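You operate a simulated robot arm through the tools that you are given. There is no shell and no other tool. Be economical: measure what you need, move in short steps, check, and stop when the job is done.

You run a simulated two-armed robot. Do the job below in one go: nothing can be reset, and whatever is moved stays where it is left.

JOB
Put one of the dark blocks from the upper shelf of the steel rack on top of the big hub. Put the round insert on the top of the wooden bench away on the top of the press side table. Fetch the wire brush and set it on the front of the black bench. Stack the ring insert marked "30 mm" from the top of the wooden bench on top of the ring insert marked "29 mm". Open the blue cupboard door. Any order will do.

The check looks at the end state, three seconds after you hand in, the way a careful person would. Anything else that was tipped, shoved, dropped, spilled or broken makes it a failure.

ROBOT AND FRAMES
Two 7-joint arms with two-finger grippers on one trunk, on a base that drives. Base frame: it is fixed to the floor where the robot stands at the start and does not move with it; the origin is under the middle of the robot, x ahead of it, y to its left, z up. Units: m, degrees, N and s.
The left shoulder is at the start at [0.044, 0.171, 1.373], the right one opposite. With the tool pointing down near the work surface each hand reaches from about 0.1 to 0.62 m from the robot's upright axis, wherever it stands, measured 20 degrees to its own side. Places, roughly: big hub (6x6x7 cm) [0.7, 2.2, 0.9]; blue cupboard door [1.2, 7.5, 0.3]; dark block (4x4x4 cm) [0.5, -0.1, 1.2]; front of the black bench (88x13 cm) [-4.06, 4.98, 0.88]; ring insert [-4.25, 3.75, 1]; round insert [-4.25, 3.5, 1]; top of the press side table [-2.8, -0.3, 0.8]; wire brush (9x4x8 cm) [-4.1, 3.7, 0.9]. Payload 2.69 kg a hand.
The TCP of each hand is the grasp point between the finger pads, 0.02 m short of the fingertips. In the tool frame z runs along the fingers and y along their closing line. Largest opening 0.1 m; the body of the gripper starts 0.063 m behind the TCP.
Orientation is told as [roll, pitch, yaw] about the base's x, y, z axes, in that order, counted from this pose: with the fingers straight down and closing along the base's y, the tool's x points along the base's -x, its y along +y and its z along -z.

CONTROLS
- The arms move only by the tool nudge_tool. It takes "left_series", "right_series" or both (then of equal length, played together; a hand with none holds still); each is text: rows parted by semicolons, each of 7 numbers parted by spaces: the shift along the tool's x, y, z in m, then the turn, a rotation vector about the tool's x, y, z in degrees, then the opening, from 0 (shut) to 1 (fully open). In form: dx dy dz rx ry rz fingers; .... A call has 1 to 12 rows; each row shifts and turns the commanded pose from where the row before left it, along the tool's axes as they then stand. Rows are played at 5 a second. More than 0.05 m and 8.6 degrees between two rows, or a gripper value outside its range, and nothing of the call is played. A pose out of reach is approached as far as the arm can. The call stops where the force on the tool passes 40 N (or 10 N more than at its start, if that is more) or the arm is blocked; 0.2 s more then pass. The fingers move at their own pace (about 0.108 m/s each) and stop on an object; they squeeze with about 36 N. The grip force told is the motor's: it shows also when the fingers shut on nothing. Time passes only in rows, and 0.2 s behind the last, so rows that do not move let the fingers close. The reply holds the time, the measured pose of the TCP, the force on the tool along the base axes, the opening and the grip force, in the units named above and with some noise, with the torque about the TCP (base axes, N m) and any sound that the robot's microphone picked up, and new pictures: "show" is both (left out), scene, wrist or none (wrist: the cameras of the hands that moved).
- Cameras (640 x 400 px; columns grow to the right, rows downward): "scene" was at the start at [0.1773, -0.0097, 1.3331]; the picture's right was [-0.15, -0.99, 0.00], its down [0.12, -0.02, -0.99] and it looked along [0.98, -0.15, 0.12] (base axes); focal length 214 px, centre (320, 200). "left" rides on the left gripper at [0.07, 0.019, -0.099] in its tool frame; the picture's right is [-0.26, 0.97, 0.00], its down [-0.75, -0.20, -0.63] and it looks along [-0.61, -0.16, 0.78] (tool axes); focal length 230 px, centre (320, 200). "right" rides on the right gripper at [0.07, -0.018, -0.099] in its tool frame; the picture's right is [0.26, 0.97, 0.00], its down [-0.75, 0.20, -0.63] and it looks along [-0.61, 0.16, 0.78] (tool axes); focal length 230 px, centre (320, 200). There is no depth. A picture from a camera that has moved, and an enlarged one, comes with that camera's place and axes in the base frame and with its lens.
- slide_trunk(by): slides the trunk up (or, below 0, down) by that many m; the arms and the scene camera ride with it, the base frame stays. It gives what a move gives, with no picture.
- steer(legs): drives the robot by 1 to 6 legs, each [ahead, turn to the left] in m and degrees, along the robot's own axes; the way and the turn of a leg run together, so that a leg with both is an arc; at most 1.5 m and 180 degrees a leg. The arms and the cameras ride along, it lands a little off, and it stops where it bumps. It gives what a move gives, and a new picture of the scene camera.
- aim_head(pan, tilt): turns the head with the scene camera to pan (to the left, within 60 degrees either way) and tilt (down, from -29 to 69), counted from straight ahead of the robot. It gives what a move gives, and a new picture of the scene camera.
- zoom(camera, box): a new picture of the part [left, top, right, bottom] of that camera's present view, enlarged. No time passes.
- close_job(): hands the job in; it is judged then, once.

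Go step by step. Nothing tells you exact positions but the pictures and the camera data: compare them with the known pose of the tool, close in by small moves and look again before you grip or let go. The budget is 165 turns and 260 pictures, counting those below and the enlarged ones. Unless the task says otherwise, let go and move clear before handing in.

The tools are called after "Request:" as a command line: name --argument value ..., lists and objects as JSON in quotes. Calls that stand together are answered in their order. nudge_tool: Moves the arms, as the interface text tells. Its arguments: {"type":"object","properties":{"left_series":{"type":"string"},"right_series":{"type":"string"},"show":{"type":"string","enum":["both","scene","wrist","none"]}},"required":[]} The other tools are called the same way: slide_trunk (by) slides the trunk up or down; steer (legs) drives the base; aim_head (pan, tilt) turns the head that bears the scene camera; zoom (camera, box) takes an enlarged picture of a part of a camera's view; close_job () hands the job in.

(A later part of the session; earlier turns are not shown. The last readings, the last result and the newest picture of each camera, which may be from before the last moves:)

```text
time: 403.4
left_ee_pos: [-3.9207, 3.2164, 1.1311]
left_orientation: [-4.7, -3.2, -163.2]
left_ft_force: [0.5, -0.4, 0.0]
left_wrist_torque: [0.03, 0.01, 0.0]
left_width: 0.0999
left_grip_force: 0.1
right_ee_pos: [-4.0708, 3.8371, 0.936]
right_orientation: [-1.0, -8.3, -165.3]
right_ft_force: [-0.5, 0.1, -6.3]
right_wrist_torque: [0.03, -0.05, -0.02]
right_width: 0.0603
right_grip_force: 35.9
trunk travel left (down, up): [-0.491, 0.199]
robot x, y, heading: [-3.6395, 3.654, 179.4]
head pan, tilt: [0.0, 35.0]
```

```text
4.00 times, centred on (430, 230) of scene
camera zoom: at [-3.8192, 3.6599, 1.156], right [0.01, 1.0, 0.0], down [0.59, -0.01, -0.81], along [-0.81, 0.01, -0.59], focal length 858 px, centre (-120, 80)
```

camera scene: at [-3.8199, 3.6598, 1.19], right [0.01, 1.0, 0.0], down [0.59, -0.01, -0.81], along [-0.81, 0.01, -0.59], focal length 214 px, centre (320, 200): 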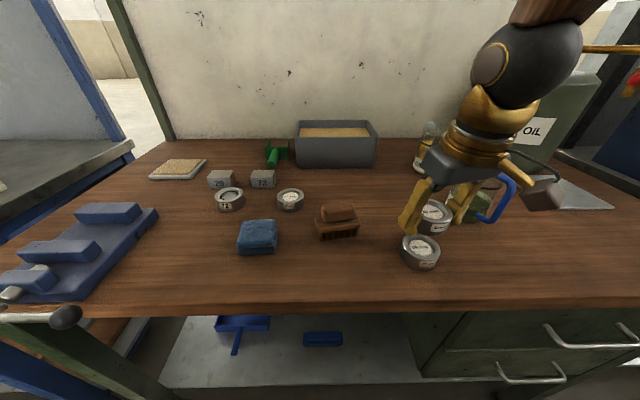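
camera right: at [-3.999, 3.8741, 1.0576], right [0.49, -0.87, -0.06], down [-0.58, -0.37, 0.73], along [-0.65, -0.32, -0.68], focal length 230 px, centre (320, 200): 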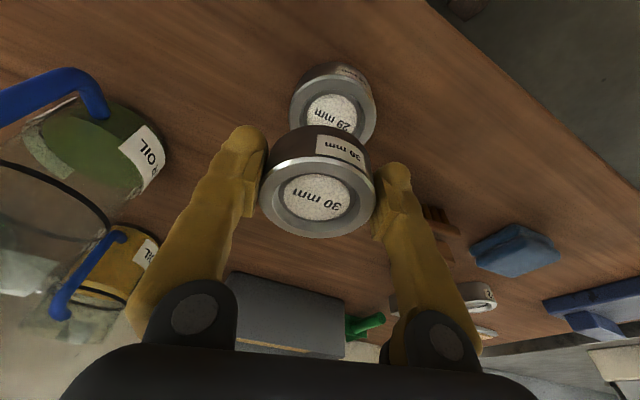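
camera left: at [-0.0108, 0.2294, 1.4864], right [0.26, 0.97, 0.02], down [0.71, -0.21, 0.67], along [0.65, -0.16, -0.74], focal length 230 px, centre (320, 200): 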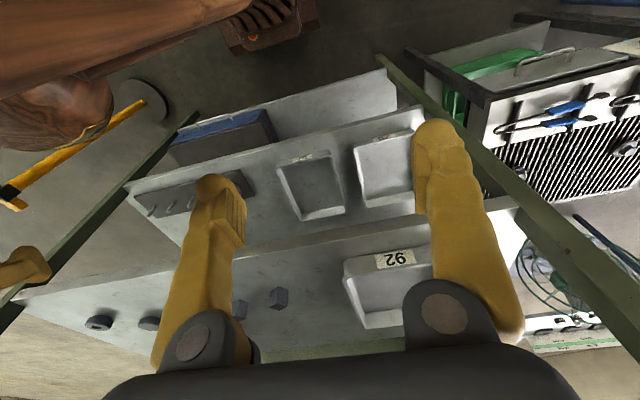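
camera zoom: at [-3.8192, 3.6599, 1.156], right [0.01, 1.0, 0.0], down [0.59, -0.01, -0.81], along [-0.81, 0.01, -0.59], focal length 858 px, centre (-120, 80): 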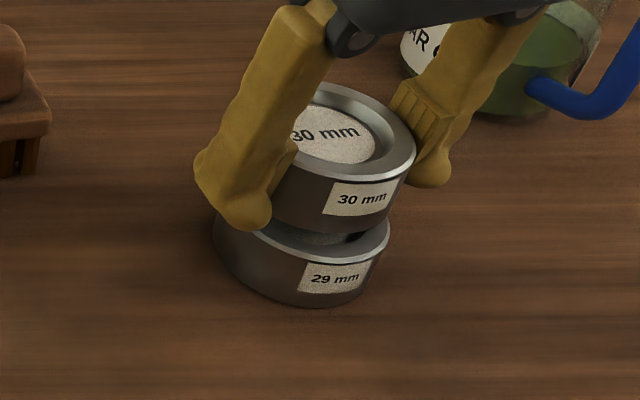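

It is aligned within a few mm with about 1 cm of gap. I'll lower gently to contact.

Request:
slide_trunk --by -0.008

Request:
slide_trunk --by -0.003

Request:
zoom --camera "scene" --box '[370, 180, 490, 280]'

```text
time: 404.0
left_ee_pos: [-3.9184, 3.2168, 1.123]
left_orientation: [-4.8, -3.3, -163.1]
left_ft_force: [-0.6, 0.0, -0.2]
left_wrist_torque: [0.01, 0.0, -0.05]
left_width: 0.0999
left_grip_force: 0.0
right_ee_pos: [-4.0712, 3.8377, 0.9309]
right_orientation: [-1.3, -8.5, -165.3]
right_ft_force: [3.3, 3.7, 24.4]
right_wrist_torque: [-0.42, -0.38, 0.06]
right_width: 0.0607
right_grip_force: 36.5
trunk travel left (down, up): [-0.483, 0.207]
robot x, y, heading: [-3.6416, 3.6559, 179.2]
head pan, tilt: [0.0, 35.0]
```

```text
time: 404.5
left_ee_pos: [-3.9184, 3.2151, 1.1212]
left_orientation: [-4.9, -3.3, -163.2]
left_ft_force: [-0.5, 0.6, -0.5]
left_wrist_torque: [0.01, 0.02, -0.01]
left_width: 0.0999
left_grip_force: 0.1
right_ee_pos: [-4.0704, 3.8352, 0.9272]
right_orientation: [-1.1, -8.5, -165.3]
right_ft_force: [-1.5, -5.1, 24.6]
right_wrist_torque: [-1.03, 0.11, -0.25]
right_width: 0.0608
right_grip_force: 36.4
trunk travel left (down, up): [-0.48, 0.21]
robot x, y, heading: [-3.6397, 3.6528, 179.4]
head pan, tilt: [0.0, 35.0]
```

```text
4.00 times, centred on (430, 230) of scene
camera zoom: at [-3.8176, 3.6587, 1.1453], right [0.01, 1.0, 0.0], down [0.59, -0.01, -0.81], along [-0.81, 0.01, -0.59], focal length 858 px, centre (-120, 80)
```

zoom: 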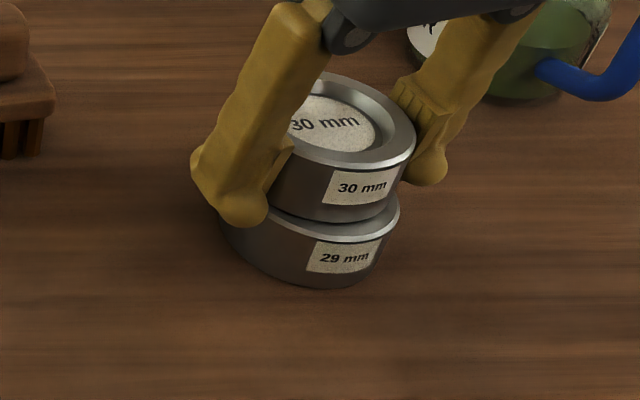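

The rings are in contact. Releasing and lifting away.

Request:
nudge_tool --right_series "0 0 0 0 0 0 0.75; 0 0 0 0 0 0 0.85; 0 0 0 0 0 0 0.85; 0 0 0 0 0 0 0.85" --show "none"

Request:
slide_trunk --by 0.1

Request:
zoom --camera "scene" --box '[340, 160, 500, 290]'

Request:
zoom --camera "right" --box '[0, 0, 640, 400]'

```text
time: 405.5
left_ee_pos: [-3.9194, 3.2173, 1.1206]
left_orientation: [-4.8, -3.3, -163.1]
left_ft_force: [0.2, -0.5, 0.6]
left_wrist_torque: [-0.03, 0.02, 0.04]
left_width: 0.0999
left_grip_force: 0.1
right_ee_pos: [-4.0711, 3.8378, 0.9251]
right_orientation: [-1.1, -8.3, -165.3]
right_ft_force: [0.4, -0.7, -1.0]
right_wrist_torque: [0.0, 0.0, -0.04]
right_width: 0.0851
right_grip_force: 0.1
trunk travel left (down, up): [-0.48, 0.21]
robot x, y, heading: [-3.6444, 3.6577, 179.1]
head pan, tilt: [0.0, 35.0]
```

```text
time: 406.8
left_ee_pos: [-3.9194, 3.2165, 1.22]
left_orientation: [-4.9, -3.4, -163.1]
left_ft_force: [-0.4, 0.1, 0.8]
left_wrist_torque: [-0.04, -0.02, 0.01]
left_width: 0.1
left_grip_force: 0.0
right_ee_pos: [-4.0708, 3.8363, 1.0265]
right_orientation: [-1.0, -8.3, -165.3]
right_ft_force: [0.1, 0.2, -0.2]
right_wrist_torque: [0.0, 0.0, -0.03]
right_width: 0.085
right_grip_force: 0.0
trunk travel left (down, up): [-0.58, 0.11]
robot x, y, heading: [-3.6407, 3.6539, 179.3]
head pan, tilt: [0.0, 35.0]
```

```text
3.08 times, centred on (420, 225) of scene
camera zoom: at [-3.8207, 3.6597, 1.2449], right [0.01, 1.0, 0.0], down [0.59, -0.01, -0.81], along [-0.81, 0.01, -0.59], focal length 660 px, centre (12, 123)
```

zoom: 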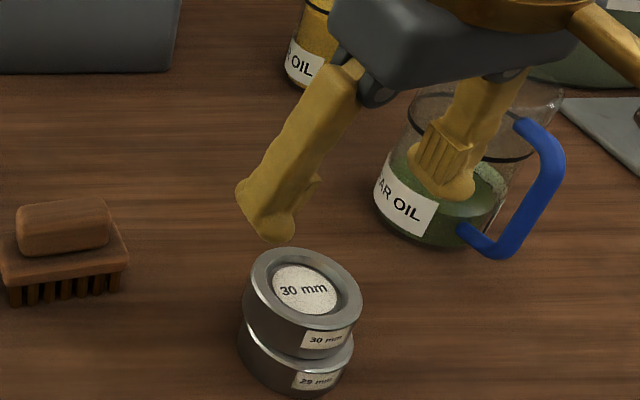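

```text
1.00 times, centred on (320, 200) of right (not enlarged: the box is as wide or as high as the picture)
camera zoom: at [-3.9948, 3.8741, 1.1119], right [0.49, -0.87, -0.06], down [-0.58, -0.37, 0.73], along [-0.65, -0.32, -0.68], focal length 230 px, centre (320, 200)
```

zoom: 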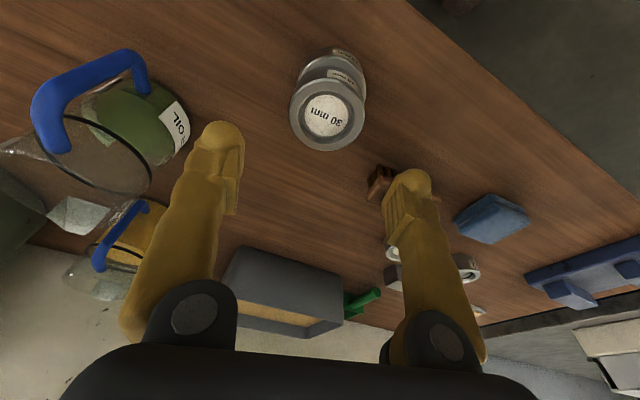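

The 30 mm ring now sits on the 29 mm ring. Next, the brush at (-4.119, 3.697): I'll move the right hand above it.

Request:
nudge_tool --right_series "-0.0205 0.0305 0.003 0 0 0 0.85; -0.0205 0.0305 0.003 0 0 0 0.85; -0.0205 0.0305 0.003 0 0 0 0.85; -0.0205 0.0305 0.003 0 0 0 0.85; 0 0 0 0 0 0 0.85; 0 0 0 0 0 0 0.85" --show "wrist"

```text
time: 408.2
left_ee_pos: [-3.9207, 3.2177, 1.2208]
left_orientation: [-4.8, -3.3, -163.1]
left_ft_force: [0.6, -0.1, -0.4]
left_wrist_torque: [0.03, 0.0, 0.0]
left_width: 0.1003
left_grip_force: 0.0
right_ee_pos: [-4.1322, 3.7109, 1.0314]
right_orientation: [1.0, -8.8, -169.4]
right_ft_force: [0.2, -0.2, 0.2]
right_wrist_torque: [0.0, -0.03, 0.04]
right_width: 0.0848
right_grip_force: 0.0
trunk travel left (down, up): [-0.58, 0.11]
robot x, y, heading: [-3.6396, 3.6549, 179.0]
head pan, tilt: [0.0, 35.0]
camera right: at [-4.0543, 3.7475, 1.1168], right [0.43, -0.9, -0.02], down [-0.6, -0.31, 0.74], along [-0.67, -0.31, -0.67], focal length 230 px, centre (320, 200)
```

right: 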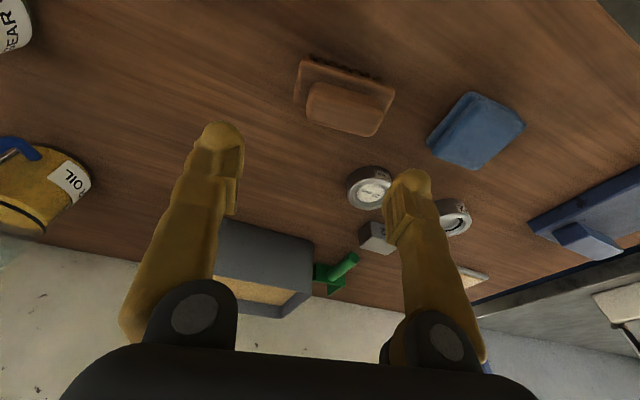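

The brush is between the fingers in this view. I'll centre it and lower with the trunk.

Request:
nudge_tool --right_series "0.004 0.008 0 0 0 0 0.85; 0.0034 0.0066 0 0 0 -2 0.85; 0 0 0 0 0 0 0.85" --show "none"

Request:
slide_trunk --by -0.07

Request:
zoom --camera "right" --box '[160, 20, 480, 260]'

Request:
zoom --camera "scene" --box '[280, 140, 420, 250]'

```text
time: 409.0
left_ee_pos: [-3.9203, 3.2168, 1.2197]
left_orientation: [-4.8, -3.3, -163.2]
left_ft_force: [0.2, 0.1, -0.4]
left_wrist_torque: [-0.02, 0.02, -0.03]
left_width: 0.0998
left_grip_force: 0.1
right_ee_pos: [-4.1185, 3.7023, 1.0237]
right_orientation: [0.8, -8.0, -167.5]
right_ft_force: [0.1, -0.3, 0.4]
right_wrist_torque: [-0.01, 0.03, 0.01]
right_width: 0.085
right_grip_force: 0.0
trunk travel left (down, up): [-0.58, 0.11]
robot x, y, heading: [-3.641, 3.6551, 179.5]
head pan, tilt: [0.0, 35.0]
```

```text
time: 410.1
left_ee_pos: [-3.9201, 3.216, 1.1509]
left_orientation: [-4.6, -3.3, -163.2]
left_ft_force: [0.2, -0.3, -0.2]
left_wrist_torque: [0.02, -0.04, 0.0]
left_width: 0.1
left_grip_force: 0.0
right_ee_pos: [-4.1202, 3.7004, 0.9573]
right_orientation: [1.0, -8.5, -167.4]
right_ft_force: [-0.2, -0.3, -0.3]
right_wrist_torque: [0.01, -0.02, -0.02]
right_width: 0.085
right_grip_force: 0.0
trunk travel left (down, up): [-0.51, 0.18]
robot x, y, heading: [-3.6375, 3.6547, 179.2]
head pan, tilt: [0.0, 35.0]
```

```text
1.67 times, centred on (320, 140) of right
camera zoom: at [-4.0437, 3.7384, 1.0434], right [0.46, -0.89, -0.02], down [-0.59, -0.33, 0.74], along [-0.66, -0.33, -0.68], focal length 384 px, centre (320, 300)
```

zoom: 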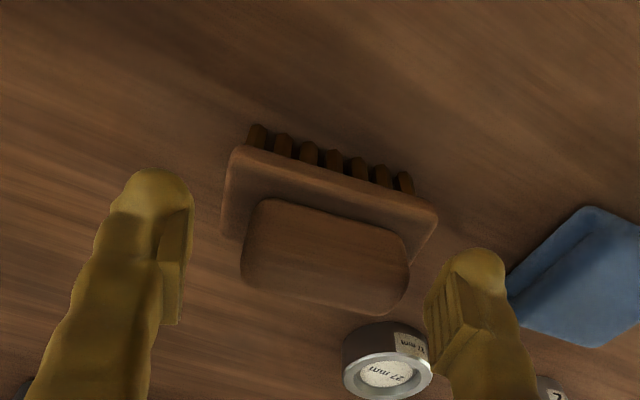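

```text
3.64 times, centred on (350, 195) of scene
camera zoom: at [-3.8193, 3.6598, 1.1751], right [0.01, 1.0, 0.0], down [0.59, -0.01, -0.81], along [-0.81, 0.01, -0.59], focal length 780 px, centre (211, 218)
```

zoom: 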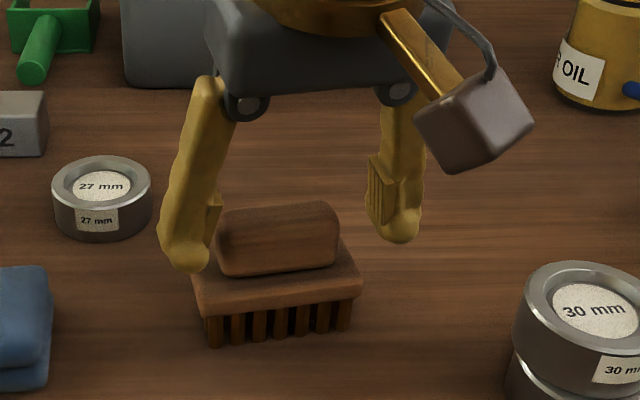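

The brush block is centred. I'll lower another 14 mm and close.

Request:
slide_trunk --by -0.014

Request:
nudge_tool --right_series "0 0 0 0 0 0 0.4; 0 0 0 0 0 0 0; 0 0 0 0 0 0 0; 0 0 0 0 0 0 0; 0 0 0 0 0 0 0" --show "wrist"

```text
time: 410.7
left_ee_pos: [-3.9188, 3.2165, 1.1357]
left_orientation: [-4.8, -3.4, -163.1]
left_ft_force: [-0.2, 0.1, -0.3]
left_wrist_torque: [0.02, 0.0, -0.02]
left_width: 0.1003
left_grip_force: 0.1
right_ee_pos: [-4.1206, 3.7005, 0.9445]
right_orientation: [0.9, -8.5, -167.4]
right_ft_force: [0.0, 0.1, 0.2]
right_wrist_torque: [0.01, -0.02, 0.02]
right_width: 0.0848
right_grip_force: 0.1
trunk travel left (down, up): [-0.496, 0.194]
robot x, y, heading: [-3.6418, 3.6558, 179.3]
head pan, tilt: [0.0, 35.0]
```

```text
time: 411.9
left_ee_pos: [-3.9207, 3.2169, 1.1355]
left_orientation: [-4.7, -3.3, -163.1]
left_ft_force: [0.5, -0.7, -0.2]
left_wrist_torque: [-0.01, 0.02, 0.0]
left_width: 0.0999
left_grip_force: 0.0
right_ee_pos: [-4.1222, 3.7014, 0.9443]
right_orientation: [0.9, -8.7, -167.4]
right_ft_force: [0.0, -0.1, -0.4]
right_wrist_torque: [-0.01, 0.0, 0.01]
right_width: 0.0599
right_grip_force: 35.9
trunk travel left (down, up): [-0.496, 0.194]
robot x, y, heading: [-3.6382, 3.6574, 179.2]
head pan, tilt: [0.0, 35.0]
camera right: at [-4.0448, 3.7387, 1.0305], right [0.46, -0.89, -0.02], down [-0.59, -0.33, 0.74], along [-0.66, -0.33, -0.67], focal length 230 px, centre (320, 200)
```

right: 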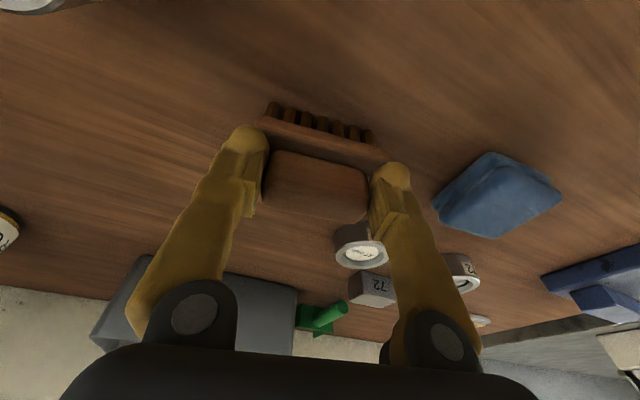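

The brush is gripped at 60 mm. I'll lift it with the trunk and meanwhile bring the left hand over the round insert.

Request:
slide_trunk --by 0.1

Request:
nudge_tool --left_series "0 0 0 0 0 5.6 0.85; 0 0 0 0 0 5.6 0.85; 0 0 0 0 0 5.6 0.85; -0.03 -0.029 0 0 0 0 0.85; -0.03 -0.029 0 0 0 0 0.85; -0.03 -0.029 0.004 0 0 0 0.85; -0.03 -0.029 0.004 0 0 0 0.85; -0.03 -0.029 0.004 0 0 0 0.85; -0.03 -0.029 0.004 0 0 0 0.85; -0.03 -0.029 0.004 0 0 0 0.85; -0.03 -0.029 0.004 0 0 0 0.85; 0 0 0 0 0 0 0.85" --show "both"

```text
time: 413.2
left_ee_pos: [-3.9193, 3.2167, 1.2365]
left_orientation: [-4.8, -3.2, -163.1]
left_ft_force: [-0.5, -0.8, -0.3]
left_wrist_torque: [0.01, 0.0, -0.04]
left_width: 0.1
left_grip_force: 0.0
right_ee_pos: [-4.1226, 3.7015, 1.0447]
right_orientation: [1.0, -8.6, -167.6]
right_ft_force: [-0.9, -0.8, -1.8]
right_wrist_torque: [0.01, 0.01, 0.01]
right_width: 0.0597
right_grip_force: 35.8
trunk travel left (down, up): [-0.596, 0.094]
robot x, y, heading: [-3.6399, 3.6565, 179.4]
head pan, tilt: [0.0, 35.0]
```

```text
time: 415.8
left_ee_pos: [-4.1616, 3.4472, 1.2448]
left_orientation: [-3.5, -4.5, -179.9]
left_ft_force: [0.4, 0.1, -1.0]
left_wrist_torque: [0.05, 0.03, 0.01]
left_width: 0.0853
left_grip_force: 0.1
right_ee_pos: [-4.1221, 3.7001, 1.0457]
right_orientation: [0.8, -8.7, -167.5]
right_ft_force: [0.5, 0.1, -0.6]
right_wrist_torque: [0.03, 0.04, 0.02]
right_width: 0.0599
right_grip_force: 36.2
trunk travel left (down, up): [-0.596, 0.094]
robot x, y, heading: [-3.6389, 3.6567, 179.0]
head pan, tilt: [0.0, 35.0]
camera scene: at [-3.8202, 3.6592, 1.2611], right [0.01, 1.0, 0.0], down [0.59, -0.01, -0.81], along [-0.81, 0.01, -0.59], focal length 214 px, centre (320, 200)
camera left: at [-4.0832, 3.4208, 1.3386], right [-0.26, -0.96, -0.04], down [-0.7, 0.16, 0.7], along [-0.67, 0.21, -0.72], focal length 230 px, centre (320, 200)
```

scene: 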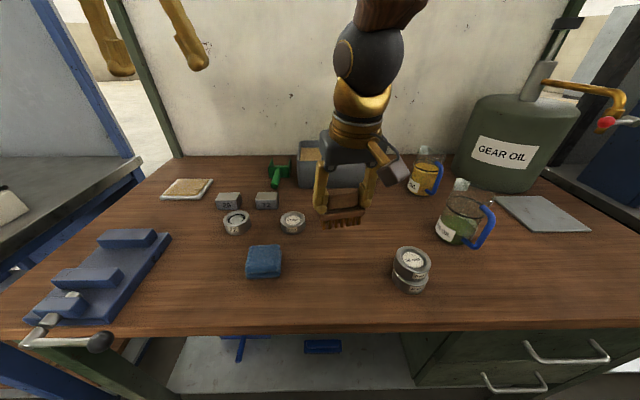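
left: 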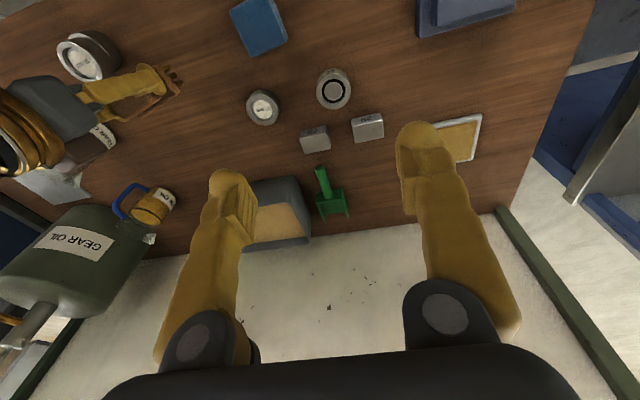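

The brush is held. The round insert is at (-4.2285, 3.454). I'll lower the left hand over it while raising the right hand with the brush.

Request:
nudge_tool --left_series "-0.0065 -0.0007 0.02 0 0 0 0.85; -0.0065 -0.0007 0.02 0 0 0 0.85; -0.0065 -0.0007 0.02 0 0 0 0.85; -0.0065 -0.0007 0.02 0 0 0 0.85; -0.0065 -0.0007 0.02 0 0 0 0.85; -0.0065 -0.0007 0.02 0 0 0 0.85; -0.0065 -0.0007 0.02 0 0 0 0.85; -0.0065 -0.0007 0.02 0 0 0 0.85; -0.0065 -0.0007 0.02 0 0 0 0.85; -0.0065 -0.0007 0.02 0 0 0 0.85; 0 0 0 0 0 0 0.85" --right_series "0.005 0 -0.01 0 0 0 0; 0.005 0 -0.01 0 0 0 0; 0.005 0 -0.01 0 0 0 0; 0.005 0 -0.01 0 0 0 0; 0.005 0 -0.01 0 0 0 0; 0.005 0 -0.01 0 0 0 0; 0.005 0 -0.01 0 0 0 0; 0.005 0 -0.01 0 0 0 0; 0.005 0 -0.01 0 0 0 0; 0.005 0 -0.01 0 0 0 0; 0 0 0 0 0 0 0" --show "none"

Request:
zoom --camera "left" --box '[0, 0, 640, 400]'

```text
time: 417.2
left_ee_pos: [-4.1844, 3.4601, 1.1488]
left_orientation: [-3.4, -5.6, -179.9]
left_ft_force: [0.1, 0.2, 0.2]
left_wrist_torque: [0.0, 0.06, 0.01]
left_width: 0.0849
left_grip_force: 0.0
right_ee_pos: [-3.9988, 3.7126, 1.0205]
right_orientation: [3.5, 2.9, -168.0]
right_ft_force: [1.5, 0.7, 0.0]
right_wrist_torque: [0.05, 0.04, -0.03]
right_width: 0.0599
right_grip_force: 35.4
trunk travel left (down, up): [-0.596, 0.094]
robot x, y, heading: [-3.641, 3.6566, 179.1]
head pan, tilt: [0.0, 35.0]
stopped in row 6 (right hand): the arm was blocked; the commanded pose is now the measured one
```

```text
1.00 times, centred on (320, 200) of left (not enlarged: the box is as wide or as high as the picture)
camera zoom: at [-4.1061, 3.4332, 1.2408], right [-0.26, -0.96, -0.03], down [-0.68, 0.16, 0.71], along [-0.68, 0.21, -0.7], focal length 230 px, centre (320, 200)
```

zoom: 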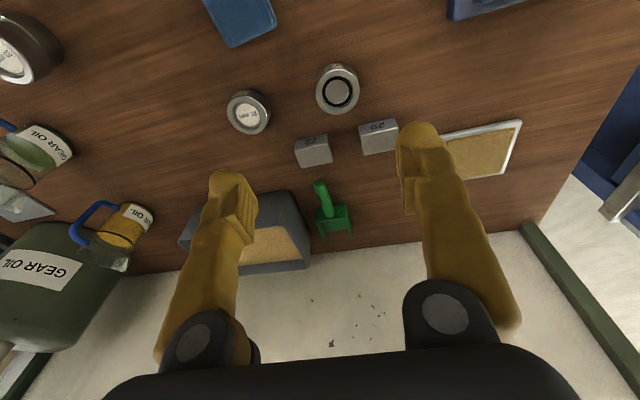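

The left hand is on track; the right one swung back but still holds the brush safely above the bench front. I'll continue with the left only.

Request:
nudge_tool --left_series "0 0 0 0 0 0 0.85; -0.01 0.002 0.02 0 0 0 0.85; -0.01 0.002 0.02 0 0 0 0.85; -0.01 0.002 0.02 0 0 0 0.85; -0.01 0.001 0.02 0 0 0 0.85; -0.008 0 0.02 0 0 0 0.85; -0.005 0 0.02 0 0 0 0.85; -0.003 0 0.02 0 0 0 0.85; 0 0 0 0 0 0 0.85; 0 0 0 0 0 0 0.85" --show "wrist"

```text
time: 418.5
left_ee_pos: [-4.2215, 3.4579, 1.0746]
left_orientation: [-3.4, -6.5, -179.9]
left_ft_force: [0.8, 0.2, -0.3]
left_wrist_torque: [-0.04, 0.08, 0.02]
left_width: 0.0849
left_grip_force: 0.1
right_ee_pos: [-3.9841, 3.7151, 1.0255]
right_orientation: [4.4, 2.4, -169.3]
right_ft_force: [1.7, 0.7, -0.8]
right_wrist_torque: [0.01, 0.05, 0.01]
right_width: 0.0601
right_grip_force: 36.0
trunk travel left (down, up): [-0.596, 0.094]
robot x, y, heading: [-3.6407, 3.6538, 179.4]
head pan, tilt: [0.0, 35.0]
stopped in row 6 (left hand): the arm was blocked; the commanded pose is now the measured one
camera left: at [-4.1422, 3.4315, 1.1645], right [-0.26, -0.96, -0.03], down [-0.67, 0.16, 0.72], along [-0.69, 0.21, -0.69], focal length 230 px, centre (320, 200)
```

left: 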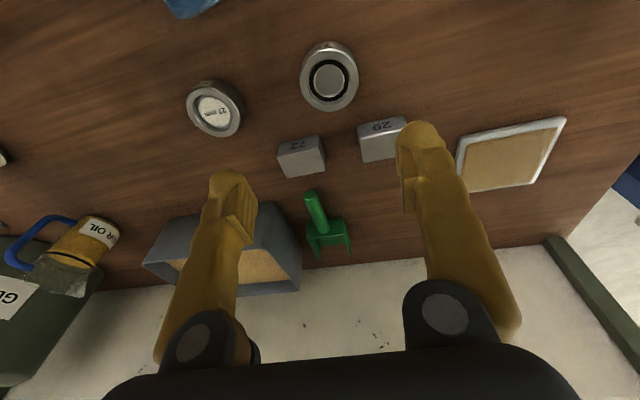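

I'll lower the left arm a bit more before using the trunk, keeping the brush clear of the bench.

Request:
nudge_tool --left_series "0 0 0 0 0 0 0.85; -0.004 0.001 0.018 0 0 0 0.85; -0.004 0.001 0.018 0 0 0 0.85; -0.003 0.001 0.018 0 0 0 0.85; -0.002 0 0.018 0 0 0 0.85; 0 0 0.018 0 0 0 0.85; 0 0 0.018 0 0 0 0.85; 0 0 0 0 0 0 0.85" --right_series "0 0 0 0 0 0 0; 0 -0.01 -0.015 0 0 0 0; 0 -0.01 -0.015 0 0 0 0; 0 -0.01 -0.015 0 0 0 0; 0 -0.01 -0.015 0 0 0 0; 0 0 -0.015 0 0 0 0; 0 0 -0.015 0 0 0 0; 0 0 0 0 0 0 0" --show "none"

```text
time: 418.9
left_ee_pos: [-4.2065, 3.4573, 1.0832]
left_orientation: [-3.4, -7.4, -180.0]
left_ft_force: [0.3, 0.2, 0.4]
left_wrist_torque: [-0.04, 0.06, 0.02]
left_width: 0.0851
left_grip_force: 0.0
right_ee_pos: [-3.968, 3.7187, 1.028]
right_orientation: [5.0, 2.3, -170.8]
right_ft_force: [0.9, -0.3, -0.7]
right_wrist_torque: [0.0, 0.04, -0.03]
right_width: 0.0597
right_grip_force: 36.1
trunk travel left (down, up): [-0.596, 0.094]
robot x, y, heading: [-3.6427, 3.655, 179.0]
head pan, tilt: [0.0, 35.0]
stopped in row 1 (left hand): the arm was blocked; the commanded pose is now the measured one
```

The left arm only struggles because the trunk is high. I'll raise the right hand first, then lower the trunk.

Request:
nudge_tool --right_series "0 0 0 0 0 0 0; 0 -0.01 -0.02 0 0 0 0; 0 -0.01 -0.02 0 0 0 0; 0 -0.01 -0.02 0 0 0 0; 0 0 -0.02 0 0 0 0; 0 0 -0.02 0 0 0 0; 0 0 -0.02 0 0 0 0; 0 0 -0.02 0 0 0 0; 0 0 -0.02 0 0 0 0; 0 0 0 0 0 0 0" --show "none"

```text
time: 421.1
left_ee_pos: [-4.2083, 3.4559, 1.0821]
left_orientation: [-3.5, -7.3, -179.9]
left_ft_force: [-1.1, -0.1, -0.8]
left_wrist_torque: [-0.03, 0.0, 0.0]
left_width: 0.085
left_grip_force: 0.1
right_ee_pos: [-3.981, 3.7544, 1.1895]
right_orientation: [4.2, 1.4, -169.3]
right_ft_force: [-0.1, -0.1, -1.6]
right_wrist_torque: [0.0, 0.02, 0.02]
right_width: 0.0599
right_grip_force: 35.8
trunk travel left (down, up): [-0.596, 0.094]
robot x, y, heading: [-3.6396, 3.6554, 179.2]
head pan, tilt: [0.0, 35.0]
```

Now the trunk down 12 cm and a small left correction.

Request:
slide_trunk --by -0.12

Request:
nudge_tool --left_series "-0.01 0.002 0 0 0 0 0.85; -0.008 0.002 0 0 0 0 0.85; 0 0 0 0 0 0 0.85" --show "wrist"

```text
time: 422.6
left_ee_pos: [-4.206, 3.4572, 0.9616]
left_orientation: [-3.4, -7.3, -180.0]
left_ft_force: [-0.4, 0.7, -0.7]
left_wrist_torque: [0.01, 0.04, 0.0]
left_width: 0.0851
left_grip_force: 0.0
right_ee_pos: [-3.9818, 3.7526, 1.0687]
right_orientation: [4.1, 1.3, -169.3]
right_ft_force: [0.3, 0.2, -1.2]
right_wrist_torque: [-0.03, -0.01, 0.0]
right_width: 0.0596
right_grip_force: 35.7
trunk travel left (down, up): [-0.476, 0.214]
robot x, y, heading: [-3.6406, 3.6534, 179.0]
head pan, tilt: [0.0, 35.0]
```

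```text
time: 423.4
left_ee_pos: [-4.2257, 3.4515, 0.9632]
left_orientation: [-3.5, -7.4, -179.8]
left_ft_force: [1.3, -1.2, 0.1]
left_wrist_torque: [0.0, 0.04, -0.01]
left_width: 0.0848
left_grip_force: 0.0
right_ee_pos: [-3.9815, 3.7532, 1.0694]
right_orientation: [4.2, 1.3, -169.3]
right_ft_force: [0.1, -0.7, -0.5]
right_wrist_torque: [0.01, 0.0, 0.01]
right_width: 0.0598
right_grip_force: 35.6
trunk travel left (down, up): [-0.476, 0.214]
robot x, y, heading: [-3.6409, 3.657, 179.1]
head pan, tilt: [0.0, 35.0]
camera left: at [-4.1452, 3.4264, 1.0521], right [-0.26, -0.96, -0.03], down [-0.66, 0.16, 0.73], along [-0.7, 0.21, -0.68], focal length 230 px, centre (320, 200)
```

left: 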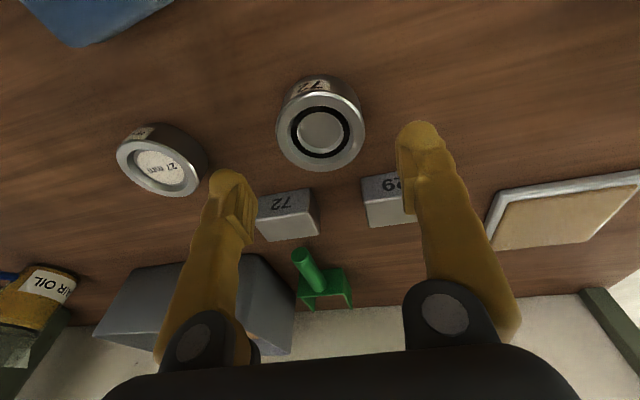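

It is aligned within 4 mm. I'll lower and close the left hand on the insert.

Request:
slide_trunk --by -0.061

Request:
nudge_tool --left_series "0 0 0 0 0 0 0.4; 0 0 0 0 0 0 0; 0 0 0 0 0 0 0; 0 0 0 0 0 0 0; 0 0 0 0 0 0 0" --show "none"

Request:
slide_trunk --by 0.1

Request:
zoom --camera "left" --box '[0, 0, 640, 400]'

```text
time: 424.4
left_ee_pos: [-4.2257, 3.4514, 0.9019]
left_orientation: [-3.5, -7.3, -179.9]
left_ft_force: [1.6, 0.5, 2.2]
left_wrist_torque: [-0.08, -0.06, 0.06]
left_width: 0.0847
left_grip_force: 0.1
right_ee_pos: [-3.9822, 3.7537, 1.0071]
right_orientation: [4.2, 1.4, -169.2]
right_ft_force: [-0.2, -0.5, -0.8]
right_wrist_torque: [0.0, -0.04, -0.01]
right_width: 0.0597
right_grip_force: 36.1
trunk travel left (down, up): [-0.415, 0.275]
robot x, y, heading: [-3.6414, 3.6563, 179.2]
head pan, tilt: [0.0, 35.0]
```

```text
time: 425.6
left_ee_pos: [-4.2265, 3.4512, 0.9029]
left_orientation: [-3.4, -7.4, -179.8]
left_ft_force: [-1.7, -5.4, 8.8]
left_wrist_torque: [-0.58, 0.01, -0.05]
left_width: 0.0619
left_grip_force: 35.9
right_ee_pos: [-3.9804, 3.7524, 1.0073]
right_orientation: [4.2, 1.3, -169.3]
right_ft_force: [0.1, 0.1, -0.8]
right_wrist_torque: [0.01, 0.02, -0.02]
right_width: 0.0598
right_grip_force: 36.1
trunk travel left (down, up): [-0.415, 0.275]
robot x, y, heading: [-3.6411, 3.6575, 179.0]
head pan, tilt: [0.0, 35.0]
```

```text
time: 426.9
left_ee_pos: [-4.2266, 3.4519, 1.0017]
left_orientation: [-3.5, -7.2, -179.8]
left_ft_force: [0.2, -0.6, -6.8]
left_wrist_torque: [-0.01, -0.02, 0.04]
left_width: 0.0609
left_grip_force: 36.0
right_ee_pos: [-3.9811, 3.7529, 1.1071]
right_orientation: [4.2, 1.4, -169.3]
right_ft_force: [-0.8, 0.6, -1.8]
right_wrist_torque: [-0.02, 0.0, 0.02]
right_width: 0.0598
right_grip_force: 35.8
trunk travel left (down, up): [-0.515, 0.175]
robot x, y, heading: [-3.6412, 3.658, 179.3]
head pan, tilt: [0.0, 35.0]
```

```text
1.00 times, centred on (320, 200) of left (not enlarged: the box is as wide or as high as the picture)
camera zoom: at [-4.1457, 3.4263, 1.0905], right [-0.26, -0.96, -0.03], down [-0.66, 0.16, 0.73], along [-0.7, 0.21, -0.68], focal length 230 px, centre (320, 200)
```

zoom: 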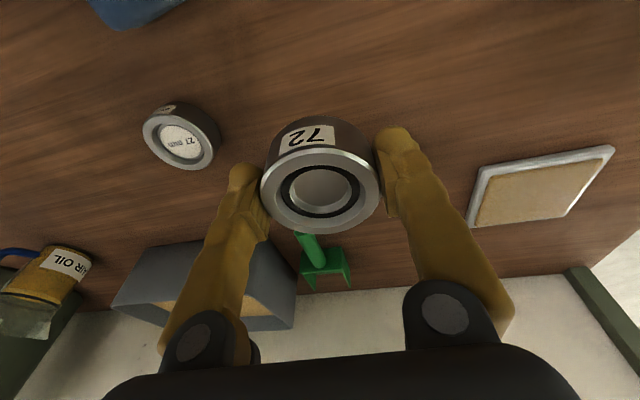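

The round insert is lifted (about 7 N). I'll raise the trunk, back off, and go north to the black bench to set the brush down.

Request:
slide_trunk --by 0.1

Request:
steer --legs '[[-0.22, 0], [0, -90], [1.2, 0]]'

Request:
aim_head --pan 40 --tilt 30

```text
time: 428.2
left_ee_pos: [-4.2271, 3.4529, 1.1018]
left_orientation: [-3.5, -7.2, -180.0]
left_ft_force: [-0.4, -0.3, -6.6]
left_wrist_torque: [0.02, -0.01, 0.02]
left_width: 0.0609
left_grip_force: 35.8
right_ee_pos: [-3.9819, 3.7532, 1.2077]
right_orientation: [4.2, 1.3, -169.2]
right_ft_force: [1.3, -0.2, 0.0]
right_wrist_torque: [0.0, 0.02, -0.02]
right_width: 0.0596
right_grip_force: 35.9
trunk travel left (down, up): [-0.615, 0.075]
robot x, y, heading: [-3.6423, 3.6542, 179.3]
head pan, tilt: [0.0, 35.0]
```

```text
time: 429.2
left_ee_pos: [-4.18, 3.4519, 1.1037]
left_orientation: [-3.4, -7.2, -179.9]
left_ft_force: [1.0, -0.1, -6.0]
left_wrist_torque: [0.0, 0.08, -0.01]
left_width: 0.0607
left_grip_force: 36.1
right_ee_pos: [-3.9367, 3.7523, 1.2091]
right_orientation: [4.2, 1.0, -169.3]
right_ft_force: [1.0, 0.1, -0.5]
right_wrist_torque: [0.01, 0.08, 0.0]
right_width: 0.0595
right_grip_force: 36.0
trunk travel left (down, up): [-0.615, 0.075]
robot x, y, heading: [-3.5984, 3.6578, 179.3]
head pan, tilt: [0.0, 35.0]
stopped in leg 1: the robot was blocked; the commanded pose is now the measured one
camera scene: at [-3.7762, 3.6588, 1.2808], right [0.01, 1.0, 0.0], down [0.58, -0.01, -0.81], along [-0.81, 0.01, -0.58], focal length 214 px, centre (320, 200)
```

scene: 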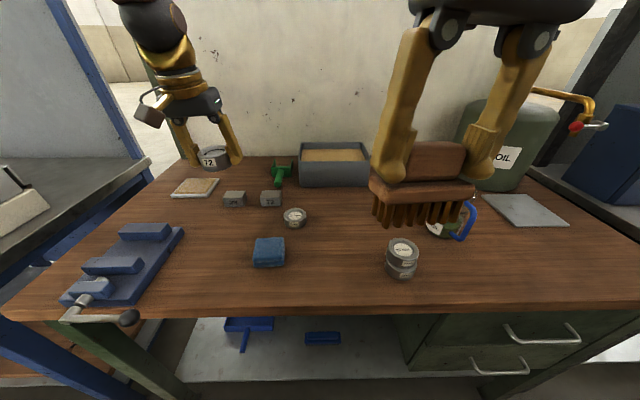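

```text
time: 430.2
left_ee_pos: [-4.1633, 3.4522, 1.1135]
left_orientation: [-3.4, -8.2, -180.1]
left_ft_force: [0.6, -0.3, -5.9]
left_wrist_torque: [-0.02, 0.04, -0.05]
left_width: 0.0608
left_grip_force: 36.0
right_ee_pos: [-3.9181, 3.7539, 1.2152]
right_orientation: [3.8, 0.1, -169.3]
right_ft_force: [0.4, 0.5, -0.5]
right_wrist_torque: [0.01, 0.05, -0.03]
right_width: 0.0596
right_grip_force: 36.1
trunk travel left (down, up): [-0.615, 0.075]
robot x, y, heading: [-3.6031, 3.6509, 178.9]
head pan, tilt: [40.0, 30.0]
camera scene: at [-3.7573, 3.6008, 1.289], right [-0.63, 0.78, -0.01], down [0.4, 0.32, -0.86], along [-0.67, -0.55, -0.51], focal length 214 px, centre (320, 200)
```

scene: 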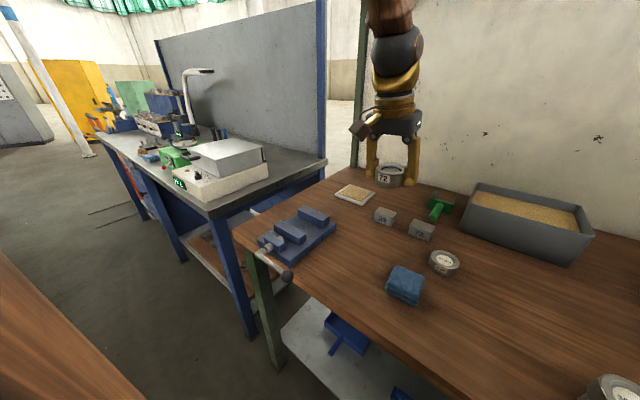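

The base stopped early again because of arm settling; nothing touched. Retrying.

Request:
steer --legs '[[-0.2, 0], [0, -90], [1.2, 0]]'

```text
time: 436.3
left_ee_pos: [-3.6222, 4.1968, 1.1277]
left_orientation: [-3.5, -9.7, 91.6]
left_ft_force: [-0.5, -0.8, -6.4]
left_wrist_torque: [0.0, 0.02, 0.01]
left_width: 0.0605
left_grip_force: 36.1
right_ee_pos: [-3.3122, 3.9578, 1.2227]
right_orientation: [3.3, -1.5, 102.3]
right_ft_force: [-0.2, -0.6, -2.3]
right_wrist_torque: [0.04, 0.02, 0.02]
right_width: 0.0596
right_grip_force: 36.2
trunk travel left (down, up): [-0.615, 0.075]
robot x, y, heading: [-3.4131, 3.6713, 89.7]
head pan, tilt: [40.0, 30.0]
stopped in leg 3: the robot was blocked; the commanded pose is now the measured one
camera scene: at [-3.4728, 3.8366, 1.288], right [0.77, 0.64, -0.01], down [0.32, -0.4, -0.86], along [-0.55, 0.66, -0.51], focal length 214 px, centre (320, 200)
```

scene: 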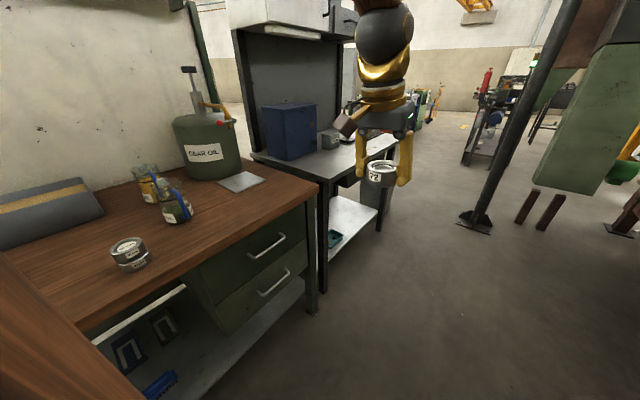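

Continuing north to the black bench.

Request:
steer --legs '[[1.15, 0], [0, 88]]'

Request:
aim_head --pan -5 --tilt 35

```text
time: 446.2
left_ee_pos: [-3.9441, 4.6149, 1.1272]
left_orientation: [-3.5, -9.6, -177.1]
left_ft_force: [-0.1, 0.9, -6.9]
left_wrist_torque: [0.01, -0.06, 0.04]
left_width: 0.0604
left_grip_force: 36.0
right_ee_pos: [-3.7109, 4.9299, 1.2224]
right_orientation: [3.3, -1.3, -166.5]
right_ft_force: [0.0, 0.4, -1.8]
right_wrist_torque: [-0.01, -0.01, -0.02]
right_width: 0.0597
right_grip_force: 35.5
trunk travel left (down, up): [-0.615, 0.075]
robot x, y, heading: [-3.4197, 4.8415, -179.4]
head pan, tilt: [40.0, 30.0]
camera scene: at [-3.5824, 4.7862, 1.288], right [-0.65, 0.76, -0.01], down [0.4, 0.33, -0.86], along [-0.65, -0.56, -0.51], focal length 214 px, centre (320, 200)
```

scene: 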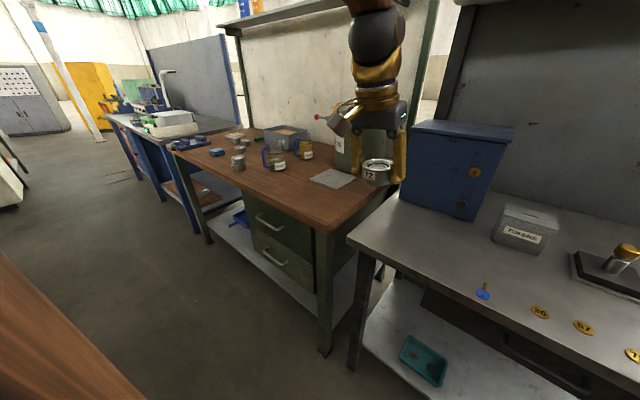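

```text
time: 447.3
left_ee_pos: [-3.9267, 4.6143, 1.1356]
left_orientation: [-3.5, -10.6, -177.2]
left_ft_force: [-0.4, -1.2, -6.0]
left_wrist_torque: [0.01, -0.01, -0.01]
left_width: 0.0603
left_grip_force: 36.3
right_ee_pos: [-3.6918, 4.9292, 1.2259]
right_orientation: [2.9, -2.3, -166.6]
right_ft_force: [0.8, -0.1, -1.9]
right_wrist_torque: [0.01, -0.02, 0.03]
right_width: 0.0597
right_grip_force: 36.2
trunk travel left (down, up): [-0.615, 0.075]
robot x, y, heading: [-3.4194, 4.8436, -179.4]
head pan, tilt: [-5.0, 35.0]
camera scene: at [-3.6019, 4.8513, 1.2798], right [0.08, 1.0, 0.0], down [0.59, -0.04, -0.81], along [-0.81, 0.06, -0.59], focal length 214 px, centre (320, 200)
```

scene: 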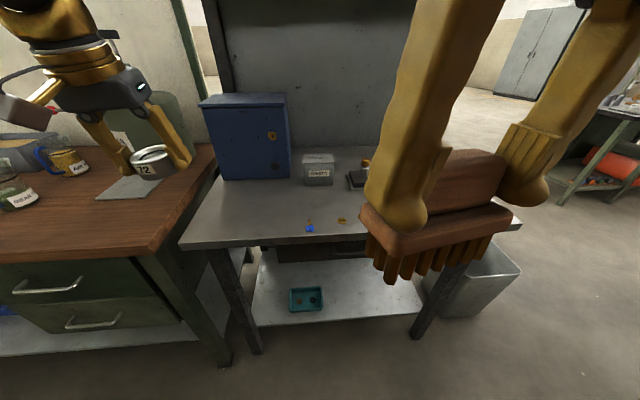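

The black bench's front strip holds a key and some tokens at y≈4.86–5.1. The right end (y≈5.2–5.4) may be free, so I'll shift right and check.

Request:
steer --legs '[[0, -60], [0.27, 0], [0, 60]]'

```text
time: 451.1
left_ee_pos: [-3.8912, 5.1944, 1.153]
left_orientation: [-3.6, -12.5, 123.2]
left_ft_force: [-0.5, 0.3, -6.1]
left_wrist_torque: [-0.08, -0.06, -0.03]
left_width: 0.0603
left_grip_force: 36.0
right_ee_pos: [-3.4992, 5.1494, 1.2355]
right_orientation: [2.4, -4.1, 133.8]
right_ft_force: [0.6, 0.7, -1.5]
right_wrist_torque: [-0.03, 0.05, -0.03]
right_width: 0.0598
right_grip_force: 35.5
trunk travel left (down, up): [-0.615, 0.075]
robot x, y, heading: [-3.4631, 4.9056, 118.6]
head pan, tilt: [-5.0, 35.0]
stopped in leg 2: the robot was blocked; the commanded pose is now the measured one
camera scene: at [-3.53, 5.0472, 1.2836], right [0.92, 0.4, 0.0], down [0.23, -0.52, -0.82], along [-0.33, 0.75, -0.57], focal length 214 px, centre (320, 200)
```

scene: 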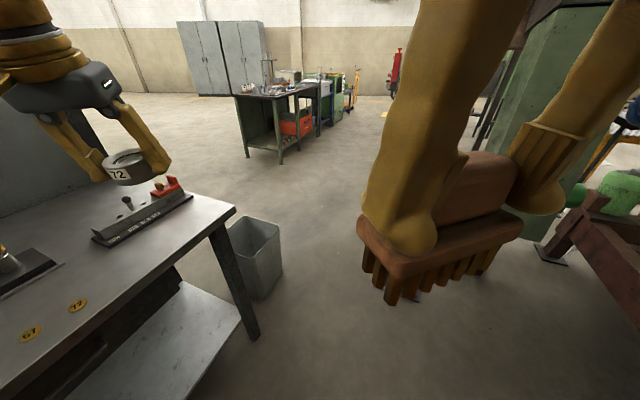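

The front right part of the black bench (y≈5.15–5.4) is free. Continuing to line up there.

Request:
steer --legs '[[0.22, 0], [0, 61]]'

```text
time: 455.6
left_ee_pos: [-4.0386, 4.8692, 1.1493]
left_orientation: [-3.7, -12.1, -176.2]
left_ft_force: [0.6, 0.2, -7.0]
left_wrist_torque: [0.0, -0.08, -0.02]
left_width: 0.0604
left_grip_force: 36.5
right_ee_pos: [-3.8069, 5.1911, 1.2303]
right_orientation: [2.5, -3.3, -165.2]
right_ft_force: [0.7, 0.0, -0.8]
right_wrist_torque: [-0.01, 0.02, 0.0]
right_width: 0.0597
right_grip_force: 36.0
trunk travel left (down, up): [-0.615, 0.075]
robot x, y, heading: [-3.5704, 5.1067, 179.5]
head pan, tilt: [-5.0, 35.0]
camera scene: at [-3.749, 5.1212, 1.2799], right [0.1, 0.99, 0.0], down [0.58, -0.06, -0.81], along [-0.8, 0.08, -0.59], focal length 214 px, centre (320, 200)
```

scene: 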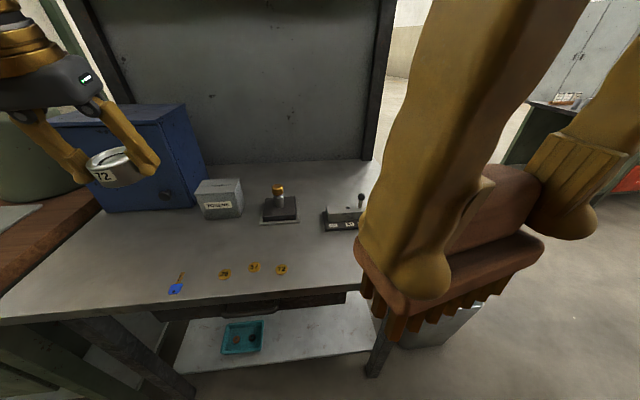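

I'll move slightly closer, lower the trunk, and bring the brush over the free strip at (-4.06, 5.25).

Request:
steer --legs '[[0.08, 0]]'

Request:
slide_trunk --by -0.14

Request:
nudge_tool --right_series "-0.03 -0.016 0 0 0 0 0; -0.03 -0.016 0 0 0 0 0; -0.03 -0.016 0 0 0 0 0; -0.03 -0.016 0 0 0 0 0; -0.03 -0.016 0 0 0 0 0; -0.01 -0.01 0.01 0 0 0 0; 0 0 0 0 0 0 0; 0 0 0 0 0 0 0" --show "scene"

```text
time: 456.3
left_ee_pos: [-3.9903, 4.8653, 1.1719]
left_orientation: [-4.0, -14.8, -176.1]
left_ft_force: [-0.2, 1.0, -6.3]
left_wrist_torque: [0.02, -0.07, 0.03]
left_width: 0.0603
left_grip_force: 36.6
right_ee_pos: [-3.7964, 5.1591, 1.2375]
right_orientation: [5.1, -6.3, -159.9]
right_ft_force: [-244.6, 118.0, 3.3]
right_wrist_torque: [-10.37, -21.43, 17.84]
right_width: 0.0598
right_grip_force: 35.9
trunk travel left (down, up): [-0.615, 0.075]
robot x, y, heading: [-3.5782, 5.1092, 179.3]
head pan, tilt: [-5.0, 35.0]
stopped in leg 1: the robot was blocked; the commanded pose is now the measured one
camera scene: at [-3.7576, 5.1207, 1.2795], right [0.09, 1.0, 0.0], down [0.59, -0.05, -0.8], along [-0.8, 0.08, -0.59], focal length 214 px, centre (320, 200)
```

scene: 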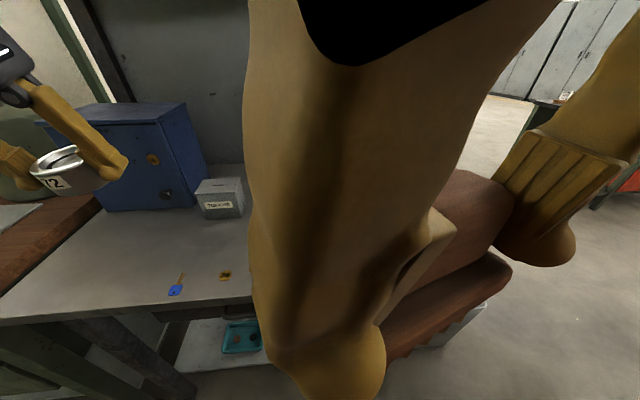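

```text
time: 458.0
left_ee_pos: [-3.992, 4.866, 1.0312]
left_orientation: [-4.1, -14.8, -176.0]
left_ft_force: [0.9, -0.1, -5.9]
left_wrist_torque: [0.03, -0.04, -0.03]
left_width: 0.0602
left_grip_force: 35.9
right_ee_pos: [-3.7952, 5.1569, 1.0996]
right_orientation: [5.5, -6.5, -160.9]
right_ft_force: [-246.8, 65.8, 0.8]
right_wrist_torque: [-6.07, -22.6, 17.76]
right_width: 0.0598
right_grip_force: 36.3
trunk travel left (down, up): [-0.475, 0.215]
robot x, y, heading: [-3.5799, 5.1113, 179.0]
head pan, tilt: [-5.0, 35.0]
```

```text
time: 459.8
left_ee_pos: [-3.9935, 4.8667, 1.0307]
left_orientation: [-4.0, -14.8, -176.0]
left_ft_force: [-0.2, -0.3, -6.4]
left_wrist_torque: [0.01, -0.06, -0.01]
left_width: 0.0602
left_grip_force: 35.4
right_ee_pos: [-3.9599, 5.206, 1.1001]
right_orientation: [3.8, -5.4, -162.7]
right_ft_force: [-0.3, -1.1, -0.9]
right_wrist_torque: [0.0, 0.0, 0.0]
right_width: 0.0597
right_grip_force: 35.6
trunk travel left (down, up): [-0.475, 0.215]
robot x, y, heading: [-3.5766, 5.1036, 179.2]
head pan, tilt: [-5.0, 35.0]
camera scene: at [-3.7576, 5.1216, 1.1399], right [0.1, 0.99, 0.0], down [0.59, -0.06, -0.81], along [-0.8, 0.08, -0.59], focal length 214 px, centre (320, 200)
```

scene: 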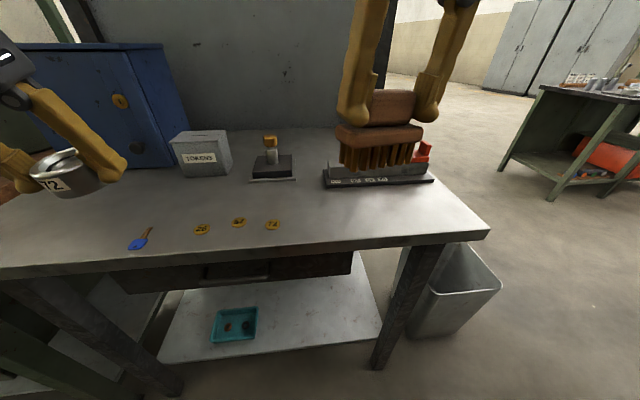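

The right hand was pressing on the robot's head; it is now free and the brush is still held. Moving it over the free spot and lowering.

Request:
nudge_tool --right_series "-0.0206 -0.018 0.018 0 0 0 0; -0.0206 -0.018 0.018 0 0 0 0; -0.0206 -0.018 0.018 0 0 0 0; -0.0206 -0.018 0.018 0 0 0 0; 0 0 0.02 0 0 0 0; 0 0 0.02 0 0 0 0; 0 0 0.02 0 0 0 0; 0 0 0 0 0 0 0; 0 0 0 0 0 0 0" --show "scene"

```text
time: 461.8
left_ee_pos: [-3.9932, 4.8663, 1.0308]
left_orientation: [-4.0, -14.8, -176.0]
left_ft_force: [0.2, 0.4, -6.6]
left_wrist_torque: [0.03, -0.09, -0.03]
left_width: 0.0603
left_grip_force: 35.6
right_ee_pos: [-4.0698, 5.2397, 0.9704]
right_orientation: [3.8, -5.4, -162.9]
right_ft_force: [0.0, 0.4, -1.0]
right_wrist_torque: [0.02, 0.01, -0.03]
right_width: 0.0593
right_grip_force: 36.1
trunk travel left (down, up): [-0.475, 0.215]
robot x, y, heading: [-3.5781, 5.108, 179.2]
head pan, tilt: [-5.0, 35.0]
camera scene: at [-3.7576, 5.1216, 1.1399], right [0.1, 0.99, 0.0], down [0.59, -0.06, -0.81], along [-0.8, 0.08, -0.59], focal length 214 px, centre (320, 200)
```

scene: 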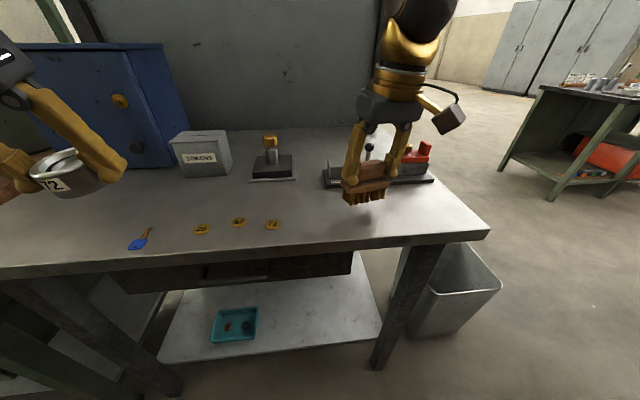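

The brush hangs over the free strip. Lowering the last 2.5 cm gently.

Request:
nudge_tool --right_series "0.006 0 0.008 0 0 0 0; 0 0 0.008 0 0 0 0; 0 0 0.004 0 0 0 0; 0 0 0.003 0 0 0 0; 0 0 0 0 0 0 0; 0 0 0 0 0 0 0" --show "none"

Request:
zoom --camera "scene" --box '[300, 140, 440, 240]'

```text
time: 463.2
left_ee_pos: [-3.9914, 4.8665, 1.0303]
left_orientation: [-4.0, -14.8, -176.0]
left_ft_force: [-0.4, 0.1, -6.5]
left_wrist_torque: [0.0, -0.07, 0.0]
left_width: 0.0601
left_grip_force: 36.2
right_ee_pos: [-4.0659, 5.239, 0.9475]
right_orientation: [3.7, -5.7, -162.8]
right_ft_force: [1.4, 1.3, 14.5]
right_wrist_torque: [0.49, 0.41, -0.07]
right_width: 0.06
right_grip_force: 36.2
trunk travel left (down, up): [-0.475, 0.215]
robot x, y, heading: [-3.5834, 5.1098, 179.3]
head pan, tilt: [-5.0, 35.0]
```

```text
4.00 times, centred on (370, 190) of scene
camera zoom: at [-3.7562, 5.1213, 1.1403], right [0.1, 0.99, 0.0], down [0.58, -0.06, -0.81], along [-0.81, 0.08, -0.59], focal length 858 px, centre (120, 240)
```

zoom: 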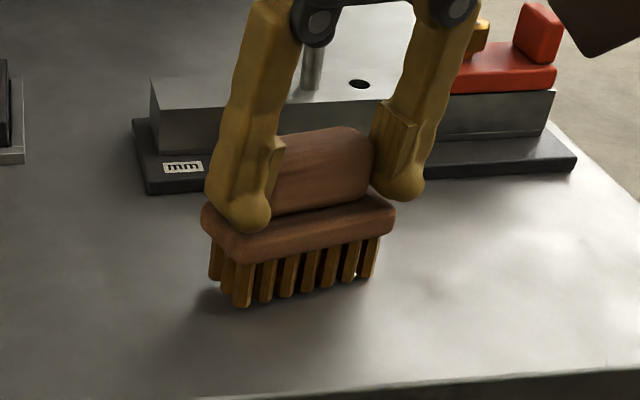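

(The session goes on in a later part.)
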